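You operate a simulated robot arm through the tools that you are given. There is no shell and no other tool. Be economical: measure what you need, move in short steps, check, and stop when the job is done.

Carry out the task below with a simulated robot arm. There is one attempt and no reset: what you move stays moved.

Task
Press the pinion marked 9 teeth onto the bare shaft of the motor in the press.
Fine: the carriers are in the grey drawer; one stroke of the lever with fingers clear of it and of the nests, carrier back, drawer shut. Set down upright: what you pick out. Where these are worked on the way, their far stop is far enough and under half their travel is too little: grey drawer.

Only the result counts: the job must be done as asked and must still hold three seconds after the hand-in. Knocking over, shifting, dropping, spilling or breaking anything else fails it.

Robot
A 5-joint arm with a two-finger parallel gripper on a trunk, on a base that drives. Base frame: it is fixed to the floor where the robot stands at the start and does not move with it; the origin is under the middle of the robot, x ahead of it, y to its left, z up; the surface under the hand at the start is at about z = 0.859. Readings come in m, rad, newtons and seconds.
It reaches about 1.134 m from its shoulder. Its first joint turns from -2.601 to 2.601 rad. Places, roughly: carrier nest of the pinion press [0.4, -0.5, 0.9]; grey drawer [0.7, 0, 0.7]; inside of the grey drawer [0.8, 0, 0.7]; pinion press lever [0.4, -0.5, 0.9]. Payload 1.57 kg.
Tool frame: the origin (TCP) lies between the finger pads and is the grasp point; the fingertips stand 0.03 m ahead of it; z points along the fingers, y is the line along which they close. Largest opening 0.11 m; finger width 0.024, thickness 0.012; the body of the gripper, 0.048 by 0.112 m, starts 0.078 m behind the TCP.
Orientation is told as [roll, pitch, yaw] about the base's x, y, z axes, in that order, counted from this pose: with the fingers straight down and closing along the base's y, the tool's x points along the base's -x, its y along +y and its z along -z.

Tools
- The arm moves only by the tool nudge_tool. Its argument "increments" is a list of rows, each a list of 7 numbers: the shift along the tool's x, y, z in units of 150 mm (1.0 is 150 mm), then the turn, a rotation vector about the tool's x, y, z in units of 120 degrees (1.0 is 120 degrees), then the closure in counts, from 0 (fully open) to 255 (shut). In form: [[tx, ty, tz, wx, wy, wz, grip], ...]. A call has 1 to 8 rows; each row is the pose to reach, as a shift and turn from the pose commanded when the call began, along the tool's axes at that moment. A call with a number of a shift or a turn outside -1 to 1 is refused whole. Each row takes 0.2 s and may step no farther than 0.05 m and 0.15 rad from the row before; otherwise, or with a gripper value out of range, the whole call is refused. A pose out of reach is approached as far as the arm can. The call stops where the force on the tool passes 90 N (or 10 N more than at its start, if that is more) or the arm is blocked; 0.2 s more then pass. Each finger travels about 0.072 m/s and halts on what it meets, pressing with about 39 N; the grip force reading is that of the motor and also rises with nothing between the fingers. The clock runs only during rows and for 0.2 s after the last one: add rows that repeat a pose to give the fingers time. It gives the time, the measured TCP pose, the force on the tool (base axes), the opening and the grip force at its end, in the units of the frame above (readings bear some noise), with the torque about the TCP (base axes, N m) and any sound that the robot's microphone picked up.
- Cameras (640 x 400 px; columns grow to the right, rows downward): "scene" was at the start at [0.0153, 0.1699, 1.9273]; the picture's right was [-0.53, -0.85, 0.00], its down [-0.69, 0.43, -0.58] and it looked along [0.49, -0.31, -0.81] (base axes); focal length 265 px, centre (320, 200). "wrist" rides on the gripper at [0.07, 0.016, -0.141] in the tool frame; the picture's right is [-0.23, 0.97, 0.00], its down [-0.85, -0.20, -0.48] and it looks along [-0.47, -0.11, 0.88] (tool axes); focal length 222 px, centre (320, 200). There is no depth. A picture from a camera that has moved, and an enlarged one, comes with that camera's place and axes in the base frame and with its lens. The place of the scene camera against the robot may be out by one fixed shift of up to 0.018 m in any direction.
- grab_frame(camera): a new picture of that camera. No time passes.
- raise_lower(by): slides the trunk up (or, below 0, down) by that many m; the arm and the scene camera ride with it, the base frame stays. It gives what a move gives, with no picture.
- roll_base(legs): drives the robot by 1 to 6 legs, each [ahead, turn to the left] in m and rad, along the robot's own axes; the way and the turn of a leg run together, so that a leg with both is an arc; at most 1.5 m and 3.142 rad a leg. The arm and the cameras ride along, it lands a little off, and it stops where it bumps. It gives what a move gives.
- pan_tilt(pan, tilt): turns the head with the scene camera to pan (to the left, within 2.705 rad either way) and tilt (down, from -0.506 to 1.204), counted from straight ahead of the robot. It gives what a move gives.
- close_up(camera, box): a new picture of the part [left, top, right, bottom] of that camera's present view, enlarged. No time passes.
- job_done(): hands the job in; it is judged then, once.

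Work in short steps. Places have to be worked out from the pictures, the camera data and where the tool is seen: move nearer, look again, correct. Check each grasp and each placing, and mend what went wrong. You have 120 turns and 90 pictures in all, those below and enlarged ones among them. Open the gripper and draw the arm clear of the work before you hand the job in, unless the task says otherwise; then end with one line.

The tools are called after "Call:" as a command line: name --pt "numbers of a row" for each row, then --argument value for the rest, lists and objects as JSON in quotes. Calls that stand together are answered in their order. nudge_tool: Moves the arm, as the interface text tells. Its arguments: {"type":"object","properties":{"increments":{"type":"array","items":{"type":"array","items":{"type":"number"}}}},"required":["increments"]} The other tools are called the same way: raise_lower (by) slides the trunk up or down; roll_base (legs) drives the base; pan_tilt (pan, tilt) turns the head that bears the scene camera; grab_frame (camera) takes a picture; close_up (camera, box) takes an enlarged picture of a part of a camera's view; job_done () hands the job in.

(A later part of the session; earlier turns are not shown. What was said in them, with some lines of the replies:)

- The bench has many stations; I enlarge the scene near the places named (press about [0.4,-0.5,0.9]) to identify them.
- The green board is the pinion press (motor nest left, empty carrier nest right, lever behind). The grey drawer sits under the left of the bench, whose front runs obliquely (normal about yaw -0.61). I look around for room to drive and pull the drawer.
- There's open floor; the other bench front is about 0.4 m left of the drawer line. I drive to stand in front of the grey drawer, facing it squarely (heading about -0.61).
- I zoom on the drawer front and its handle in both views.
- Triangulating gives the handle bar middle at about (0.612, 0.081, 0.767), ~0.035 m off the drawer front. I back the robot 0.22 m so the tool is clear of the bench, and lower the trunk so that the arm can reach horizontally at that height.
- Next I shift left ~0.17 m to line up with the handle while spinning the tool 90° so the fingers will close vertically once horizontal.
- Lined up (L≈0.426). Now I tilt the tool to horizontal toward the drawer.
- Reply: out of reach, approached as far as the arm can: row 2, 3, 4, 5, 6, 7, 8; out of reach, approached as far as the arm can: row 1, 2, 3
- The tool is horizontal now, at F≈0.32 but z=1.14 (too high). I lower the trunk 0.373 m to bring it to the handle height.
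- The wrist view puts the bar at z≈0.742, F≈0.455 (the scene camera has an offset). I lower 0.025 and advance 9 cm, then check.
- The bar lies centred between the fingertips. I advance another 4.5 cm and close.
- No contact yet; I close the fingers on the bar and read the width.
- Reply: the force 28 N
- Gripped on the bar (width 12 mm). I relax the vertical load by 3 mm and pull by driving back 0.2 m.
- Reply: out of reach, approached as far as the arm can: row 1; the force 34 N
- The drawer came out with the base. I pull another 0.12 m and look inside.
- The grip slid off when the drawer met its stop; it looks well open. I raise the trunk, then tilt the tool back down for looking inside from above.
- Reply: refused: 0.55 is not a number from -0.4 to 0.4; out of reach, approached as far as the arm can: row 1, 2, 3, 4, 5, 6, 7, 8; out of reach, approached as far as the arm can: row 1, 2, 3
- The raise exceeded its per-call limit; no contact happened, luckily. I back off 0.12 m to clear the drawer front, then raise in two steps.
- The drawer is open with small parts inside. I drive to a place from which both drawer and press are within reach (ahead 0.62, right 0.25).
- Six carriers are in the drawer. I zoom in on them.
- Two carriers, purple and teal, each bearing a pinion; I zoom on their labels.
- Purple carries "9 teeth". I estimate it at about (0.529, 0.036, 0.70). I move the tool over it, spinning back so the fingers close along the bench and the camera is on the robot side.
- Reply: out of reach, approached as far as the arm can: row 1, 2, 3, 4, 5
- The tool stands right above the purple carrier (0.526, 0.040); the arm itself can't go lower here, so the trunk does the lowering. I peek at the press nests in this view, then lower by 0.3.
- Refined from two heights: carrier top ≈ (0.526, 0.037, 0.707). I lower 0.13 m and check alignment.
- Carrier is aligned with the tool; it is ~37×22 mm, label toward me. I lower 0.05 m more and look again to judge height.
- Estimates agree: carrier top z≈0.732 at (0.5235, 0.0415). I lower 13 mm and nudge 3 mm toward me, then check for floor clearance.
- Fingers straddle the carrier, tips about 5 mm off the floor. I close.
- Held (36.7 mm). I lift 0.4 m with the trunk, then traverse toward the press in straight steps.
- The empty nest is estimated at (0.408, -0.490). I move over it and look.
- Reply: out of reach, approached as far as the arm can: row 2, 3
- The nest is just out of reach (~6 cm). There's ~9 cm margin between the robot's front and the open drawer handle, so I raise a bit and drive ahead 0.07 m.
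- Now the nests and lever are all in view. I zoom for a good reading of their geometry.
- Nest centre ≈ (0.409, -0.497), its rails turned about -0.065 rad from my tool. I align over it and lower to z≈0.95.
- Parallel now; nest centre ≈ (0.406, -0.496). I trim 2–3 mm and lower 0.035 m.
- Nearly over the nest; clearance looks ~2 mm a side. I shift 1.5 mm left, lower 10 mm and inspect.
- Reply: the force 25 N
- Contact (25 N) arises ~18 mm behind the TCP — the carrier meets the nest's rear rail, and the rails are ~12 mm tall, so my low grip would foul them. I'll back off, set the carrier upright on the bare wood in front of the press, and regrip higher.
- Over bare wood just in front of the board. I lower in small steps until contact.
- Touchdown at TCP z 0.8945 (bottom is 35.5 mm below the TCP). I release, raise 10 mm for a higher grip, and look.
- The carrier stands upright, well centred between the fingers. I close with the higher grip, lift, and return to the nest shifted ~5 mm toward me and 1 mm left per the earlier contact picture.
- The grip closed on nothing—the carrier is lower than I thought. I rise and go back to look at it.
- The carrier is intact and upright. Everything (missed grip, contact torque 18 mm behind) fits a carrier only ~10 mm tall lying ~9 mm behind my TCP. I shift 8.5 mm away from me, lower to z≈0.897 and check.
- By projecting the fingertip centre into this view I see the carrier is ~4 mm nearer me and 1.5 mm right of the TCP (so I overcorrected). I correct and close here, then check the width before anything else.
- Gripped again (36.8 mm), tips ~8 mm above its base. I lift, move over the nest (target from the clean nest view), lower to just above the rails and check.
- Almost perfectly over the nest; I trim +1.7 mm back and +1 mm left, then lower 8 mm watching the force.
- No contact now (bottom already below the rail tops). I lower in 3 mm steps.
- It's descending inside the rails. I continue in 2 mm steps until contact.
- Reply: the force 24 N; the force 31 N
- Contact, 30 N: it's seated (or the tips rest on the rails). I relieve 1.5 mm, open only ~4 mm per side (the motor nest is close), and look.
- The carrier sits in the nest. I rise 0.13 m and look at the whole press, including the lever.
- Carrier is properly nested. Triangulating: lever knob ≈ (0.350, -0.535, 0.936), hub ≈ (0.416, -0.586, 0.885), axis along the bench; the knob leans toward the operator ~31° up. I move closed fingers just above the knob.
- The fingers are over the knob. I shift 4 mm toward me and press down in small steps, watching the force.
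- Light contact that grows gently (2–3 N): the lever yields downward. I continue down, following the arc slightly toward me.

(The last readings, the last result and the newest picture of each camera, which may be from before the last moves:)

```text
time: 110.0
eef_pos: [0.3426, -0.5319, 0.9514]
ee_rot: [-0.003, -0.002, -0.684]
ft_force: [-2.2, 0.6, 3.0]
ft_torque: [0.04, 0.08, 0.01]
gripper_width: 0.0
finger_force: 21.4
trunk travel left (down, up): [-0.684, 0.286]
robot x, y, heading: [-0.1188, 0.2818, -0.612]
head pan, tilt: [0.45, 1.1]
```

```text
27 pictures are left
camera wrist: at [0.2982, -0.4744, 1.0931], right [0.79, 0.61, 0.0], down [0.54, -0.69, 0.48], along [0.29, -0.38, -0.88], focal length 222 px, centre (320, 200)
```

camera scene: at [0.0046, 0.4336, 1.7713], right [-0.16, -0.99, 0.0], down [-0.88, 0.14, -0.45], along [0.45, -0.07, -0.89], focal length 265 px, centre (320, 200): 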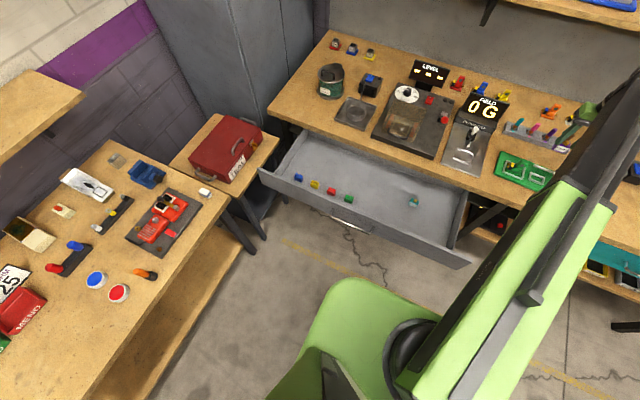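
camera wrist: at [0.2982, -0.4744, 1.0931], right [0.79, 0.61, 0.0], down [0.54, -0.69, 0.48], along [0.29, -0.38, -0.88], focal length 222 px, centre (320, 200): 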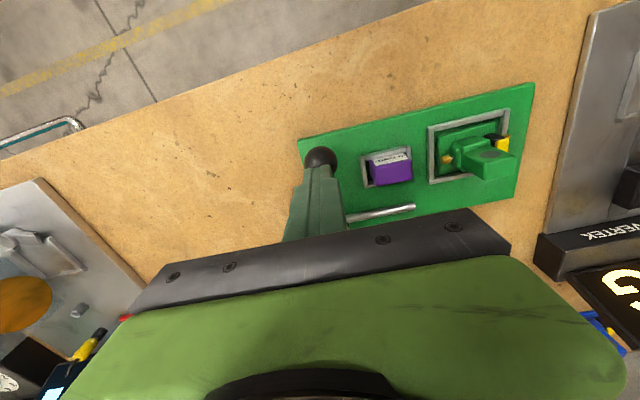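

The pinion has left the carrier and appears on the motor shaft. I zoom in to verify.

Call:
close_up --camera "wrist" --box '[290, 80, 546, 240]'

```text
2.50 times, centred on (418, 160) of wrist
camera zoom: at [0.2982, -0.4744, 1.0931], right [0.79, 0.61, 0.0], down [0.54, -0.69, 0.48], along [0.29, -0.38, -0.88], focal length 555 px, centre (75, 300)
```

zoom: 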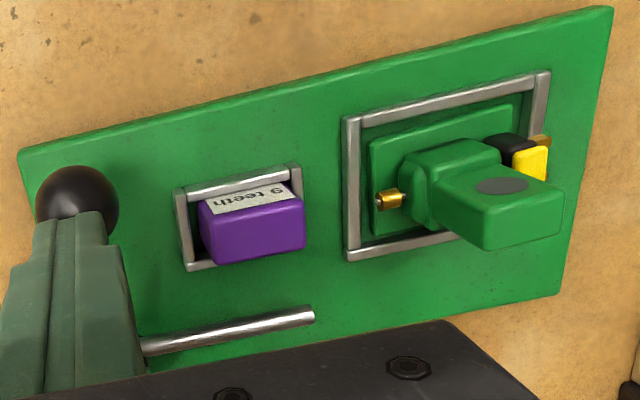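

Pressed: the brass pinion is on the shaft. I rise clear of the lever and return above the carrier, opening to the earlier 45 mm.

Call:
raise_lower --by 0.087

Call:
nudge_tool --pt "-0.07 0.15 0 0 0 0 200" --pt "-0.14 0.3 0 0 0 0 150" --pt "-0.193 0.453 0 0 0 0 150" --pt "-0.193 0.453 0 0 0 0 150"

Call:
close_up --camera "wrist" --box '[200, 80, 424, 220]'

```text
time: 111.2
eef_pos: [0.3439, -0.5318, 1.0373]
ee_rot: [-0.001, -0.001, -0.685]
ft_force: [0.0, -0.5, -0.2]
ft_torque: [0.01, 0.01, 0.02]
gripper_width: 0.0
finger_force: 21.4
trunk travel left (down, up): [-0.771, 0.199]
robot x, y, heading: [-0.1174, 0.2786, -0.613]
head pan, tilt: [0.45, 1.1]
```

```text
time: 112.2
eef_pos: [0.4084, -0.4975, 1.038]
ee_rot: [-0.002, -0.003, -0.687]
ft_force: [-0.6, 0.7, -0.3]
ft_torque: [0.01, -0.02, 0.01]
gripper_width: 0.0454
finger_force: 0.1
trunk travel left (down, up): [-0.771, 0.199]
robot x, y, heading: [-0.1195, 0.2812, -0.613]
head pan, tilt: [0.45, 1.1]
```

```text
2.86 times, centred on (312, 150) of wrist
camera zoom: at [0.3633, -0.44, 1.1798], right [0.79, 0.61, 0.0], down [0.54, -0.69, 0.48], along [0.29, -0.38, -0.88], focal length 635 px, centre (343, 343)
```

zoom: 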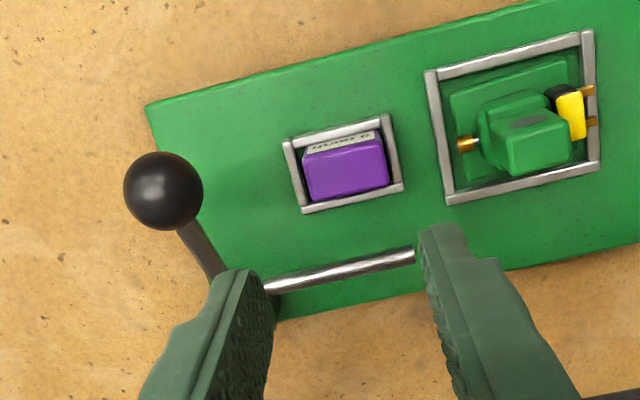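

The lever sprang back; the carrier is empty and in place. I lower to the same grip height and close.

Call:
raise_lower --by -0.128

Call:
nudge_tool --pt "0 0 0 0 0 0 200" --pt "0 0 0 0 0 0 255" --pt "0 0 0 0 0 0 255" --pt "0 0 0 0 0 0 255"

```text
time: 113.8
eef_pos: [0.4083, -0.4972, 0.9105]
ee_rot: [-0.005, -0.001, -0.686]
ft_force: [0.1, 0.7, -0.7]
ft_torque: [-0.01, -0.02, 0.0]
gripper_width: 0.0456
finger_force: 0.1
trunk travel left (down, up): [-0.643, 0.327]
robot x, y, heading: [-0.1191, 0.2794, -0.61]
head pan, tilt: [0.45, 1.1]
```

```text
time: 114.8
eef_pos: [0.4086, -0.498, 0.9102]
ee_rot: [-0.003, -0.002, -0.688]
ft_force: [-0.4, -0.2, 0.6]
ft_torque: [-0.01, 0.04, 0.02]
gripper_width: 0.0365
finger_force: 38.9
trunk travel left (down, up): [-0.643, 0.327]
robot x, y, heading: [-0.1182, 0.2812, -0.614]
head pan, tilt: [0.45, 1.1]
```

Gripped at 36.5 mm. I lift clear, back the base 0.07 m, and traverse back toward the drawer.

Call:
raise_lower --by 0.03

Call:
raise_lower --by 0.2

Call:
roll_base --legs '[[-0.07, 0]]'

Call:
nudge_tool --pt "0.1 0.275 0 0 0 0 255" --pt "0.2 0.55 0 0 0 0 255" --pt "0.3 0.825 0 0 0 0 255"

Call:
nudge_tool --pt "0.1 0.275 0 0 0 0 255" --pt "0.2 0.55 0 0 0 0 255" --pt "0.3 0.825 0 0 0 0 255"

Call:
nudge_tool --pt "0.1 0.275 0 0 0 0 255" --pt "0.2 0.55 0 0 0 0 255" --pt "0.3 0.825 0 0 0 0 255"

```text
time: 115.5
eef_pos: [0.4085, -0.4954, 0.9411]
ee_rot: [-0.004, -0.002, -0.687]
ft_force: [0.4, 0.6, -1.3]
ft_torque: [0.03, 0.01, 0.04]
gripper_width: 0.0368
finger_force: 38.9
trunk travel left (down, up): [-0.673, 0.297]
robot x, y, heading: [-0.1164, 0.2785, -0.614]
head pan, tilt: [0.45, 1.1]
```

```text
time: 117.7
eef_pos: [0.4092, -0.4958, 1.1405]
ee_rot: [-0.002, -0.002, -0.686]
ft_force: [-0.3, 0.7, -0.3]
ft_torque: [0.02, -0.03, -0.02]
gripper_width: 0.0368
finger_force: 38.7
trunk travel left (down, up): [-0.873, 0.097]
robot x, y, heading: [-0.1171, 0.2815, -0.614]
head pan, tilt: [0.45, 1.1]
```

```text
time: 118.7
eef_pos: [0.3518, -0.4541, 1.1413]
ee_rot: [-0.002, -0.003, -0.684]
ft_force: [0.3, -0.1, -0.1]
ft_torque: [-0.01, -0.06, 0.0]
gripper_width: 0.0366
finger_force: 38.8
trunk travel left (down, up): [-0.873, 0.097]
robot x, y, heading: [-0.1765, 0.3199, -0.61]
head pan, tilt: [0.45, 1.1]
```

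```text
time: 119.5
eef_pos: [0.3933, -0.3291, 1.1421]
ee_rot: [-0.002, -0.001, -0.685]
ft_force: [0.5, 0.4, 0.5]
ft_torque: [-0.04, -0.01, -0.01]
gripper_width: 0.0368
finger_force: 39.1
trunk travel left (down, up): [-0.873, 0.097]
robot x, y, heading: [-0.1769, 0.3204, -0.614]
head pan, tilt: [0.45, 1.1]
```

```text
time: 120.3
eef_pos: [0.4379, -0.2049, 1.1403]
ee_rot: [-0.003, -0.001, -0.685]
ft_force: [-0.1, 0.0, -1.0]
ft_torque: [-0.04, 0.0, 0.01]
gripper_width: 0.0369
finger_force: 38.7
trunk travel left (down, up): [-0.873, 0.097]
robot x, y, heading: [-0.1734, 0.3191, -0.611]
head pan, tilt: [0.45, 1.1]
```

```text
time: 121.1
eef_pos: [0.4826, -0.0822, 1.1403]
ee_rot: [-0.004, -0.002, -0.685]
ft_force: [-0.4, -0.4, -1.8]
ft_torque: [-0.02, -0.01, -0.02]
gripper_width: 0.0368
finger_force: 39.1
trunk travel left (down, up): [-0.873, 0.097]
robot x, y, heading: [-0.1755, 0.3233, -0.614]
head pan, tilt: [0.45, 1.1]
```

Final shift over the carrier's original spot with the yaw restored, then lower into the drawer.

Call:
nudge_tool --pt "0.1 0.27 0 0 0 -0.01 255" --pt "0.2 0.54 0 0 0 -0.02 255" --pt "0.307 0.808 0 0 0 -0.031 255"

Call:
grab_frame --camera "wrist"

Call:
raise_lower --by -0.37

Call:
grab_frame --camera "wrist"

```text
time: 121.9
eef_pos: [0.5222, 0.0408, 1.1396]
ee_rot: [-0.002, 0.0, -0.619]
ft_force: [0.1, -0.9, -1.6]
ft_torque: [0.04, 0.0, 0.01]
gripper_width: 0.0367
finger_force: 39.1
out of reach, approached as far as the arm can: row 3
trunk travel left (down, up): [-0.873, 0.097]
robot x, y, heading: [-0.1728, 0.3179, -0.61]
head pan, tilt: [0.45, 1.1]
```

```text
24 pictures are left
camera wrist: at [0.474, 0.0935, 1.2819], right [0.75, 0.66, 0.0], down [0.58, -0.66, 0.48], along [0.32, -0.36, -0.88], focal length 222 px, centre (320, 200)
```

wrist: 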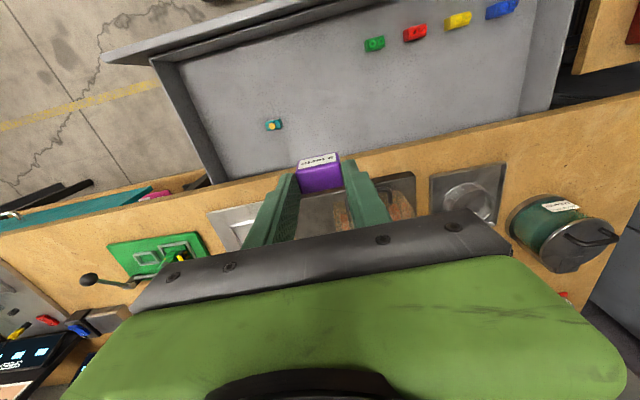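

```text
time: 125.5
eef_pos: [0.5216, 0.0398, 0.7702]
ee_rot: [-0.003, -0.002, -0.619]
ft_force: [1.2, 0.0, -0.6]
ft_torque: [-0.05, 0.01, -0.02]
gripper_width: 0.0367
finger_force: 38.7
trunk travel left (down, up): [-0.503, 0.467]
robot x, y, heading: [-0.1762, 0.319, -0.613]
head pan, tilt: [0.45, 1.1]
```

```text
23 pictures are left
camera wrist: at [0.4738, 0.0925, 0.9119], right [0.75, 0.66, 0.0], down [0.58, -0.66, 0.48], along [0.32, -0.36, -0.88], focal length 222 px, centre (320, 200)
```

wrist: 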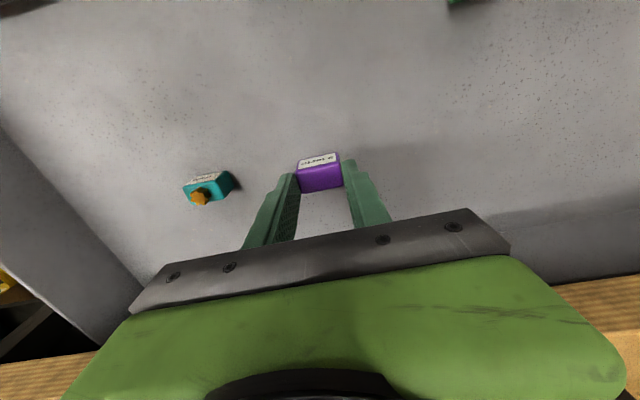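

Over the original spot in the drawer. I lower in steps until touch.

Call:
raise_lower --by -0.02

Call:
raise_lower --by -0.004

Call:
raise_lower --by -0.002

```text
time: 126.2
eef_pos: [0.5228, 0.0389, 0.7513]
ee_rot: [-0.005, -0.001, -0.62]
ft_force: [0.5, -0.8, -0.1]
ft_torque: [0.02, 0.0, -0.03]
gripper_width: 0.0366
finger_force: 39.2
trunk travel left (down, up): [-0.483, 0.487]
robot x, y, heading: [-0.1754, 0.3217, -0.614]
head pan, tilt: [0.45, 1.1]
```

```text
time: 126.7
eef_pos: [0.5228, 0.0391, 0.7456]
ee_rot: [-0.006, -0.003, -0.618]
ft_force: [-0.9, -1.0, -0.7]
ft_torque: [0.01, 0.0, 0.0]
gripper_width: 0.0367
finger_force: 38.9
trunk travel left (down, up): [-0.479, 0.491]
robot x, y, heading: [-0.177, 0.3173, -0.615]
head pan, tilt: [0.45, 1.1]
```

```text
time: 127.2
eef_pos: [0.5229, 0.0402, 0.744]
ee_rot: [-0.003, -0.003, -0.617]
ft_force: [0.5, -1.1, -0.1]
ft_torque: [-0.01, 0.02, -0.01]
gripper_width: 0.0366
finger_force: 39.1
trunk travel left (down, up): [-0.477, 0.493]
robot x, y, heading: [-0.1758, 0.3209, -0.618]
head pan, tilt: [0.45, 1.1]
```

Call:
raise_lower --by -0.002

Call:
raise_lower --by -0.0015

```text
time: 127.7
eef_pos: [0.5226, 0.0402, 0.7425]
ee_rot: [-0.003, -0.001, -0.618]
ft_force: [0.9, 0.8, 0.0]
ft_torque: [0.03, 0.0, 0.01]
gripper_width: 0.0365
finger_force: 39.0
trunk travel left (down, up): [-0.475, 0.495]
robot x, y, heading: [-0.1774, 0.3202, -0.614]
head pan, tilt: [0.45, 1.1]
```

```text
time: 128.2
eef_pos: [0.5236, 0.0393, 0.7414]
ee_rot: [-0.003, -0.002, -0.618]
ft_force: [0.1, 0.7, -0.2]
ft_torque: [0.03, -0.01, -0.03]
gripper_width: 0.0367
finger_force: 39.0
trunk travel left (down, up): [-0.474, 0.496]
robot x, y, heading: [-0.1738, 0.3237, -0.615]
head pan, tilt: [0.45, 1.1]
```

No touch yet; continuing in small steps.

Call:
raise_lower --by -0.002

Call:
raise_lower --by -0.002

Call:
close_up --camera "wrist" --box '[256, 120, 384, 200]'

```text
time: 128.8
eef_pos: [0.5222, 0.0383, 0.7374]
ee_rot: [-0.002, -0.002, -0.617]
ft_force: [0.1, 0.2, 0.7]
ft_torque: [0.03, -0.04, -0.05]
gripper_width: 0.0365
finger_force: 39.1
trunk travel left (down, up): [-0.472, 0.498]
robot x, y, heading: [-0.1765, 0.322, -0.608]
head pan, tilt: [0.45, 1.1]
```

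```text
time: 129.3
eef_pos: [0.5217, 0.0386, 0.7391]
ee_rot: [-0.005, -0.004, -0.616]
ft_force: [1.7, 0.0, 25.6]
ft_torque: [0.05, -0.08, -0.01]
gripper_width: 0.0369
finger_force: 38.9
trunk travel left (down, up): [-0.47, 0.5]
robot x, y, heading: [-0.1756, 0.3218, -0.614]
head pan, tilt: [0.45, 1.1]
```

```text
5.00 times, centred on (320, 160) of wrist
camera zoom: at [0.4725, 0.0932, 0.88], right [0.75, 0.66, 0.0], down [0.58, -0.66, 0.48], along [0.32, -0.36, -0.88], focal length 1111 px, centre (320, 400)
```

zoom: 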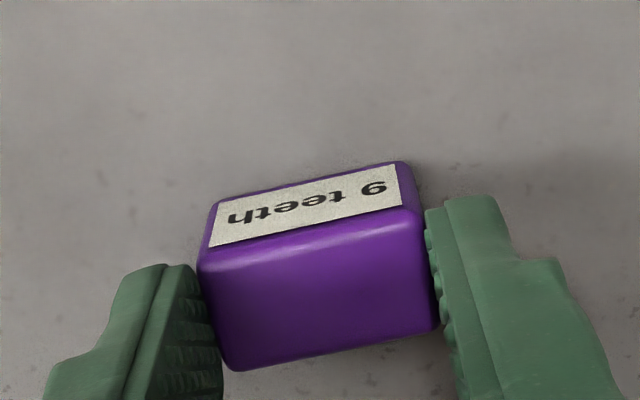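

Touchdown. I relieve 1.5 mm, open, lift and verify.

Call:
raise_lower --by 0.0015

Call:
nudge_tool --pt "0 0 0 0 0 0 165" --pt "0 0 0 0 0 0 140" --pt "0 0 0 0 0 0 120" --pt "0 0 0 0 0 0 116"

Call:
raise_lower --by 0.1

Call:
grab_frame --camera "wrist"

```text
time: 129.8
eef_pos: [0.5227, 0.0397, 0.7394]
ee_rot: [-0.005, -0.003, -0.617]
ft_force: [-0.8, 0.4, 9.2]
ft_torque: [0.09, 0.02, 0.01]
gripper_width: 0.0368
finger_force: 38.6
trunk travel left (down, up): [-0.471, 0.499]
robot x, y, heading: [-0.1774, 0.3197, -0.61]
head pan, tilt: [0.45, 1.1]
```

```text
time: 130.8
eef_pos: [0.5233, 0.0388, 0.7393]
ee_rot: [-0.005, -0.001, -0.617]
ft_force: [0.6, -0.3, 0.4]
ft_torque: [0.0, -0.02, -0.03]
gripper_width: 0.0598
finger_force: 0.0
trunk travel left (down, up): [-0.471, 0.499]
robot x, y, heading: [-0.1807, 0.3205, -0.611]
head pan, tilt: [0.45, 1.1]
```

```text
time: 132.1
eef_pos: [0.522, 0.0403, 0.8383]
ee_rot: [-0.004, -0.003, -0.617]
ft_force: [-0.4, 0.1, 0.2]
ft_torque: [0.0, -0.01, -0.01]
gripper_width: 0.06
finger_force: 0.0
trunk travel left (down, up): [-0.571, 0.399]
robot x, y, heading: [-0.1744, 0.3206, -0.615]
head pan, tilt: [0.45, 1.1]
```

```text
21 pictures are left
camera wrist: at [0.4738, 0.0925, 0.9798], right [0.75, 0.66, 0.0], down [0.58, -0.66, 0.48], along [0.32, -0.36, -0.88], focal length 222 px, centre (320, 200)
```

wrist: 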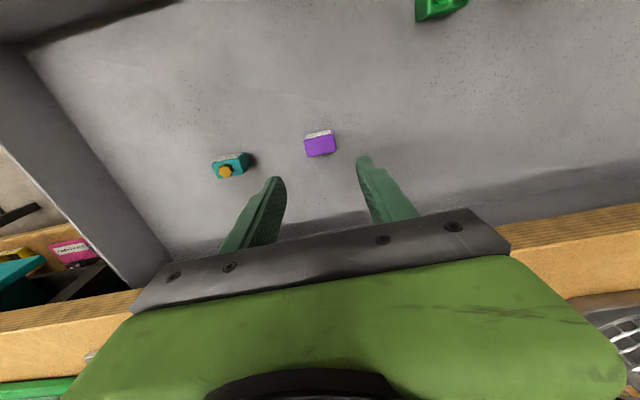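

Carrier is back upright in its place. Now I rise, shift the tool left to the handle's line, close the fingers and back the base so the tool will come down in front of the handle.

Call:
raise_lower --by 0.3

Call:
nudge_tool --pt "0 0.2 0 0 0 0 255" --pt "0 0.4 0 0 0 0 255" --pt "0 0.6 0 0 0 0 255" --pt "0 0.6 0 0 0 0 255"

Call:
roll_base --legs '[[-0.35, 0]]'

Call:
grab_frame --camera "wrist"

Call:
grab_frame --camera "scene"

```text
time: 135.1
eef_pos: [0.5226, 0.0388, 1.138]
ee_rot: [-0.003, -0.002, -0.619]
ft_force: [0.7, -0.4, 0.0]
ft_torque: [-0.01, 0.0, -0.03]
gripper_width: 0.06
finger_force: 0.0
trunk travel left (down, up): [-0.871, 0.099]
robot x, y, heading: [-0.1741, 0.3215, -0.611]
head pan, tilt: [0.45, 1.1]
```

```text
time: 136.1
eef_pos: [0.5741, 0.1136, 1.1376]
ee_rot: [-0.004, -0.003, -0.617]
ft_force: [-0.4, 0.1, 0.4]
ft_torque: [-0.01, 0.01, 0.04]
gripper_width: 0.0
finger_force: 21.5
trunk travel left (down, up): [-0.871, 0.099]
robot x, y, heading: [-0.1725, 0.3247, -0.611]
head pan, tilt: [0.45, 1.1]
```

```text
time: 138.3
eef_pos: [0.2914, 0.3128, 1.1387]
ee_rot: [-0.003, -0.001, -0.619]
ft_force: [-0.7, 0.1, -0.2]
ft_torque: [0.0, -0.04, 0.01]
gripper_width: 0.0
finger_force: 21.3
trunk travel left (down, up): [-0.871, 0.099]
robot x, y, heading: [-0.4598, 0.5192, -0.61]
head pan, tilt: [0.45, 1.1]
```

```text
20 pictures are left
camera wrist: at [0.2425, 0.366, 1.2804], right [0.75, 0.66, 0.0], down [0.58, -0.66, 0.48], along [0.32, -0.36, -0.88], focal length 222 px, centre (320, 200)
```

wrist: 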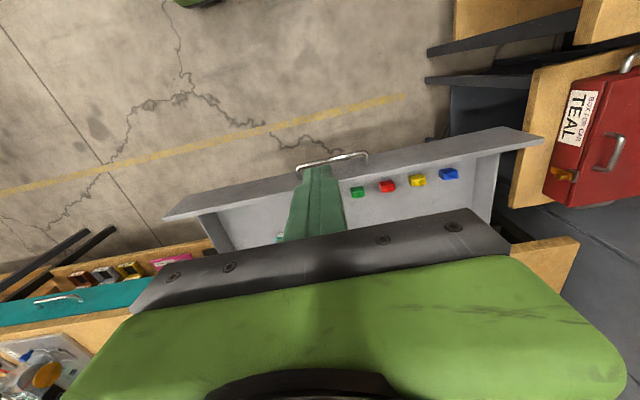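

```text
19 pictures are left
camera scene: at [-0.3384, 0.6746, 1.8493], right [-0.16, -0.99, 0.0], down [-0.88, 0.14, -0.45], along [0.45, -0.07, -0.89], focal length 265 px, centre (320, 200)
```

scene: 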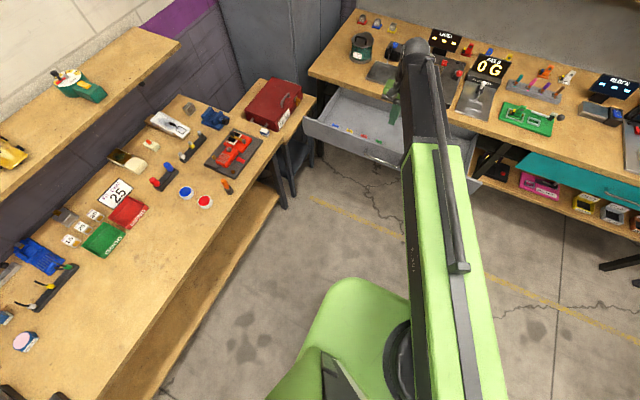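

The handle is at F≈0.163, centred on my line; the tool is ~0.09 m in front of it. I lower the tool to handle height.

Call:
raise_lower --by -0.393

Call:
grab_frame --camera "wrist"

```text
time: 142.1
eef_pos: [0.2927, 0.3127, 0.7442]
ee_rot: [-0.002, -0.003, -0.618]
ft_force: [-1.0, 0.1, -1.1]
ft_torque: [-0.03, 0.01, 0.02]
gripper_width: 0.0002
finger_force: 21.5
trunk travel left (down, up): [-0.478, 0.492]
robot x, y, heading: [-0.4541, 0.5167, -0.612]
head pan, tilt: [0.45, 1.1]
```

```text
18 pictures are left
camera wrist: at [0.2434, 0.3653, 0.8869], right [0.75, 0.66, 0.0], down [0.58, -0.66, 0.48], along [0.32, -0.36, -0.88], focal length 222 px, centre (320, 200)
```

wrist: 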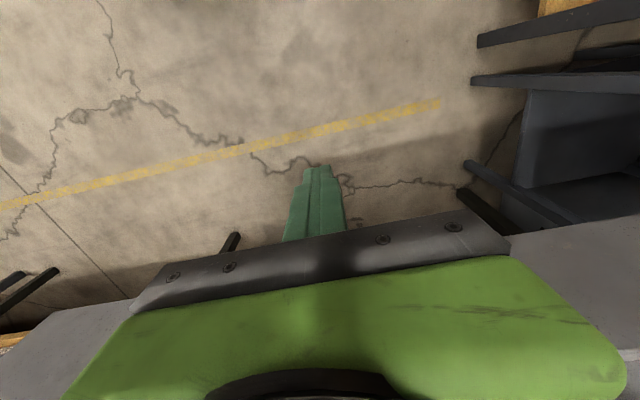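

I raise 13 mm (so the fingertips bear on the bar with more room under the bench edge) and drive forward 0.13 m to engage.

Call:
raise_lower --by 0.013

Call:
roll_base --legs '[[0.07, 0], [0.06, 0]]'

Call:
grab_frame --camera "wrist"

```text
time: 142.7
eef_pos: [0.2923, 0.312, 0.7582]
ee_rot: [-0.005, -0.003, -0.619]
ft_force: [-0.4, 0.6, -0.5]
ft_torque: [0.0, 0.01, 0.03]
gripper_width: 0.0
finger_force: 21.7
trunk travel left (down, up): [-0.491, 0.479]
robot x, y, heading: [-0.4585, 0.5189, -0.612]
head pan, tilt: [0.45, 1.1]
```

```text
time: 144.3
eef_pos: [0.3988, 0.2366, 0.7574]
ee_rot: [-0.004, -0.003, -0.618]
ft_force: [0.4, 0.3, 0.2]
ft_torque: [-0.01, 0.0, 0.03]
gripper_width: 0.0001
finger_force: 20.8
trunk travel left (down, up): [-0.491, 0.479]
robot x, y, heading: [-0.3528, 0.4407, -0.613]
head pan, tilt: [0.45, 1.1]
```

```text
17 pictures are left
camera wrist: at [0.3501, 0.2901, 0.9], right [0.75, 0.66, 0.0], down [0.58, -0.66, 0.48], along [0.32, -0.36, -0.88], focal length 222 px, centre (320, 200)
```

wrist: 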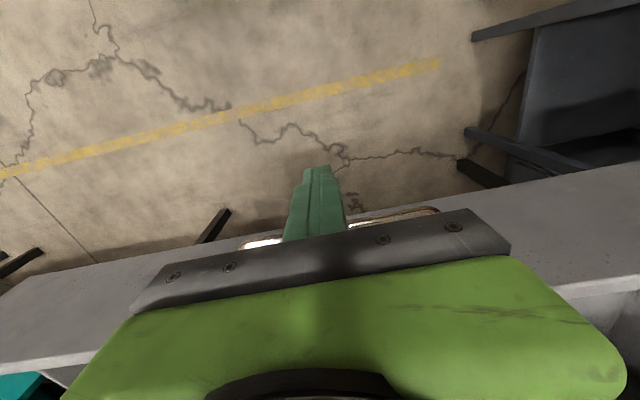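

The finger is bearing on the bar and the drawer moves freely. I continue in slow steps.

Call:
roll_base --legs '[[0.08, 0], [0.08, 0]]'

Call:
grab_frame --camera "wrist"

```text
time: 146.1
eef_pos: [0.5315, 0.1429, 0.7588]
ee_rot: [-0.003, -0.004, -0.62]
ft_force: [0.7, 0.2, 0.1]
ft_torque: [0.02, -0.02, -0.01]
gripper_width: 0.0
finger_force: 21.1
trunk travel left (down, up): [-0.491, 0.479]
robot x, y, heading: [-0.2164, 0.3512, -0.61]
head pan, tilt: [0.45, 1.1]
```

```text
16 pictures are left
camera wrist: at [0.4827, 0.1956, 0.8999], right [0.75, 0.66, 0.0], down [0.58, -0.66, 0.48], along [0.32, -0.36, -0.88], focal length 222 px, centre (320, 200)
```

wrist: 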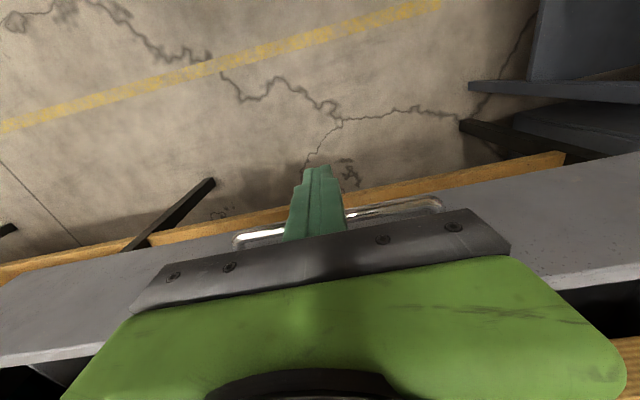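

About 9 cm to go; I drive 0.07 m, then finish in 1 cm steps.

Call:
roll_base --legs '[[0.07, 0]]'

Call:
roll_base --legs '[[0.015, 0]]'

Call:
grab_frame --camera "wrist"

```text
time: 147.1
eef_pos: [0.5895, 0.1027, 0.7577]
ee_rot: [-0.004, -0.002, -0.618]
ft_force: [0.3, 0.6, 0.5]
ft_torque: [-0.05, 0.0, 0.03]
gripper_width: 0.0
finger_force: 21.7
trunk travel left (down, up): [-0.491, 0.479]
robot x, y, heading: [-0.165, 0.3115, -0.617]
head pan, tilt: [0.45, 1.1]
```

```text
time: 147.8
eef_pos: [0.6013, 0.0931, 0.7579]
ee_rot: [-0.002, -0.003, -0.618]
ft_force: [1.0, 0.4, 0.0]
ft_torque: [-0.02, 0.01, 0.02]
gripper_width: 0.0
finger_force: 21.4
trunk travel left (down, up): [-0.491, 0.479]
robot x, y, heading: [-0.1497, 0.3034, -0.613]
head pan, tilt: [0.45, 1.1]
```

```text
15 pictures are left
camera wrist: at [0.5527, 0.1464, 0.8999], right [0.75, 0.66, 0.0], down [0.58, -0.66, 0.48], along [0.32, -0.36, -0.88], focal length 222 px, centre (320, 200)
```

wrist: 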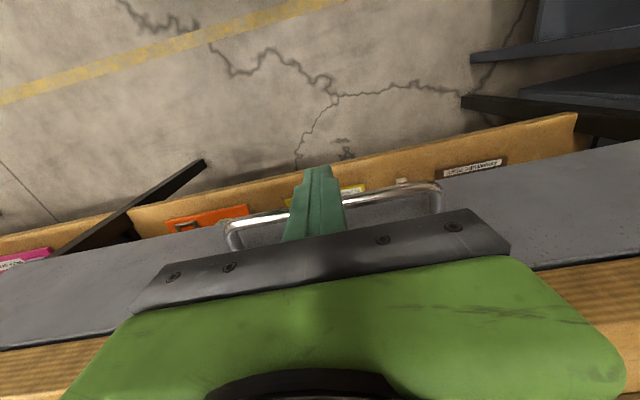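

Bar is at F≈0.453, near closed (0.455). I push a few more millimetres until force shows the stop.

Call:
roll_base --legs '[[0.008, 0]]'

Call:
roll_base --legs '[[0.006, 0]]'

```text
time: 148.6
eef_pos: [0.6073, 0.0895, 0.759]
ee_rot: [-0.004, 0.001, -0.622]
ft_force: [-17.5, 11.3, -5.8]
ft_torque: [0.31, 0.38, 0.02]
gripper_width: 0.0
finger_force: 21.2
trunk travel left (down, up): [-0.491, 0.479]
robot x, y, heading: [-0.1441, 0.2934, -0.613]
head pan, tilt: [0.45, 1.1]
```

```text
time: 149.3
eef_pos: [0.6075, 0.0893, 0.7599]
ee_rot: [-0.007, 0.017, -0.615]
ft_force: [-49.6, 31.6, -19.9]
ft_torque: [1.0, 0.98, -0.02]
gripper_width: 0.0
finger_force: 21.7
trunk travel left (down, up): [-0.491, 0.479]
robot x, y, heading: [-0.1337, 0.2936, -0.613]
head pan, tilt: [0.45, 1.1]
```

Hard stop reached at 59 N: the drawer is shut. I back off and raise the arm, then check everything.

Call:
roll_base --legs '[[-0.25, 0]]'

Call:
raise_lower --by 0.38

Call:
pan_tilt --pan -0.25 --tilt 0.85

Call:
grab_frame --camera "wrist"

Call:
grab_frame --camera "scene"

```text
time: 151.1
eef_pos: [0.4054, 0.2314, 0.7574]
ee_rot: [-0.007, 0.016, -0.618]
ft_force: [0.5, 0.2, -0.3]
ft_torque: [0.0, 0.03, -0.02]
gripper_width: 0.0
finger_force: 21.1
trunk travel left (down, up): [-0.491, 0.479]
robot x, y, heading: [-0.3363, 0.4345, -0.614]
head pan, tilt: [0.45, 1.1]
```

```text
time: 154.8
eef_pos: [0.4055, 0.2314, 1.1388]
ee_rot: [-0.008, 0.017, -0.616]
ft_force: [0.9, 1.0, -0.7]
ft_torque: [-0.03, -0.03, -0.01]
gripper_width: 0.0001
finger_force: 21.4
trunk travel left (down, up): [-0.871, 0.099]
robot x, y, heading: [-0.3425, 0.4348, -0.614]
head pan, tilt: [0.45, 1.1]
```

```text
time: 155.8
eef_pos: [0.4047, 0.2311, 1.138]
ee_rot: [-0.007, 0.018, -0.618]
ft_force: [-0.9, -1.2, -0.3]
ft_torque: [-0.01, -0.02, -0.01]
gripper_width: 0.0
finger_force: 21.8
trunk travel left (down, up): [-0.871, 0.099]
robot x, y, heading: [-0.3374, 0.4397, -0.615]
head pan, tilt: [-0.25, 0.85]
```

```text
14 pictures are left
camera wrist: at [0.3585, 0.2837, 1.281], right [0.75, 0.66, -0.01], down [0.59, -0.66, 0.47], along [0.3, -0.35, -0.89], focal length 222 px, centre (320, 200)
```

wrist: 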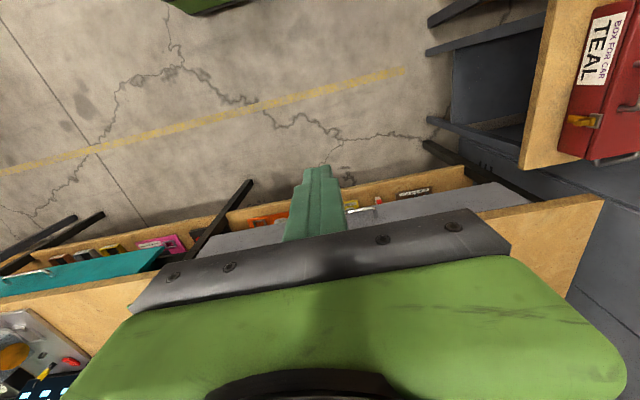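

```text
13 pictures are left
camera scene: at [-0.2305, 0.542, 1.867], right [-0.76, -0.65, 0.0], down [-0.49, 0.57, -0.66], along [0.43, -0.5, -0.75], focal length 265 px, centre (320, 200)
```

scene: 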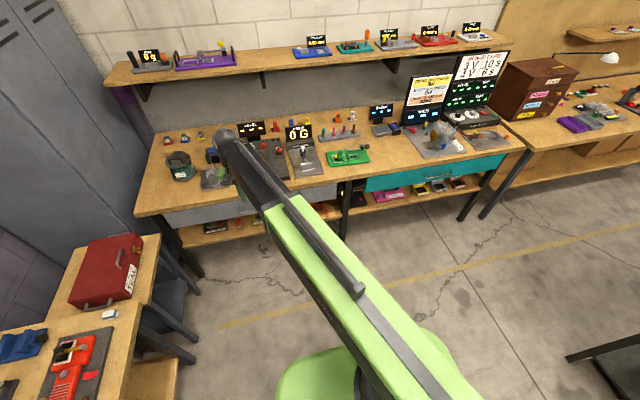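

The drawer is shut. I zoom on the drawer front and the press for a last check, and open the gripper.

Call:
close_up --camera "scene" --box '[310, 130, 390, 180]'

Call:
close_up --camera "scene" --box '[130, 160, 370, 250]'

Call:
nudge_tool --pt "0 0 0 0 0 0 100" --pt "0 0 0 0 0 0 0" --pt "0 0 0 0 0 0 0" --pt "0 0 0 0 0 0 0" --pt "0 0 0 0 0 0 0"

```text
8.00 times, centred on (350, 155) of scene
camera zoom: at [-0.2305, 0.542, 1.867], right [-0.76, -0.65, 0.0], down [-0.49, 0.57, -0.66], along [0.43, -0.5, -0.75], focal length 2123 px, centre (80, 560)
```

zoom: 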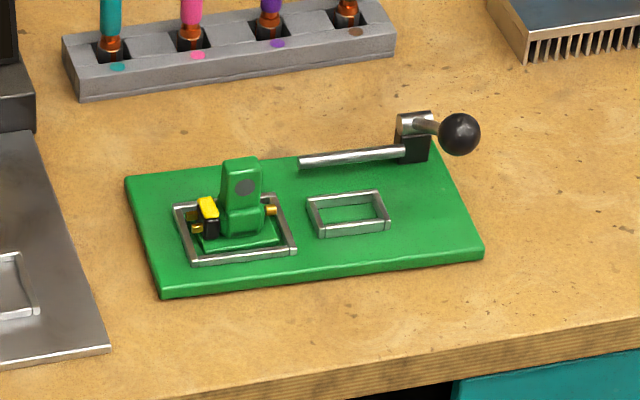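

```text
2.67 times, centred on (250, 205) of scene
camera zoom: at [-0.2305, 0.542, 1.867], right [-0.76, -0.65, 0.0], down [-0.49, 0.57, -0.66], along [0.43, -0.5, -0.75], focal length 708 px, centre (507, 187)
```

zoom: 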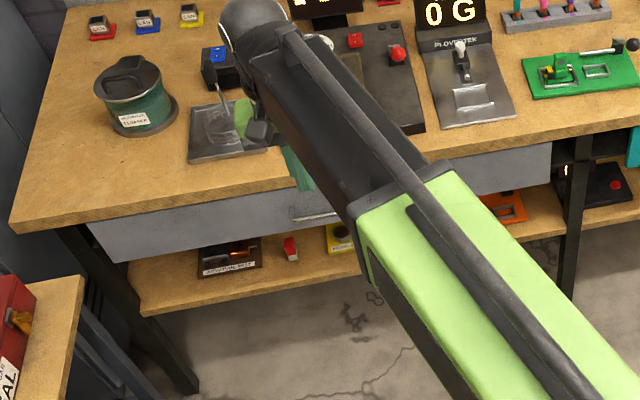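

```text
time: 157.1
eef_pos: [0.4061, 0.2303, 1.139]
ee_rot: [-0.008, 0.018, -0.618]
ft_force: [-0.6, 0.0, -0.8]
ft_torque: [-0.02, 0.02, 0.02]
gripper_width: 0.1102
finger_force: 0.1
trunk travel left (down, up): [-0.871, 0.099]
robot x, y, heading: [-0.3448, 0.4389, -0.608]
head pan, tilt: [-0.25, 0.85]
```

The pinion is on the shaft, the carrier nest is empty, the lever is back at rest, the drawer is shut and the arm is clear with the gripper open. I hand in.

Call:
job_done

```text
The job is handed in.
```

I pressed the 9-tooth pinion onto the bare motor shaft with one stroke of the lever. The carrier is back upright in its place, the grey drawer is shut, and the arm is clear with the gripper open.
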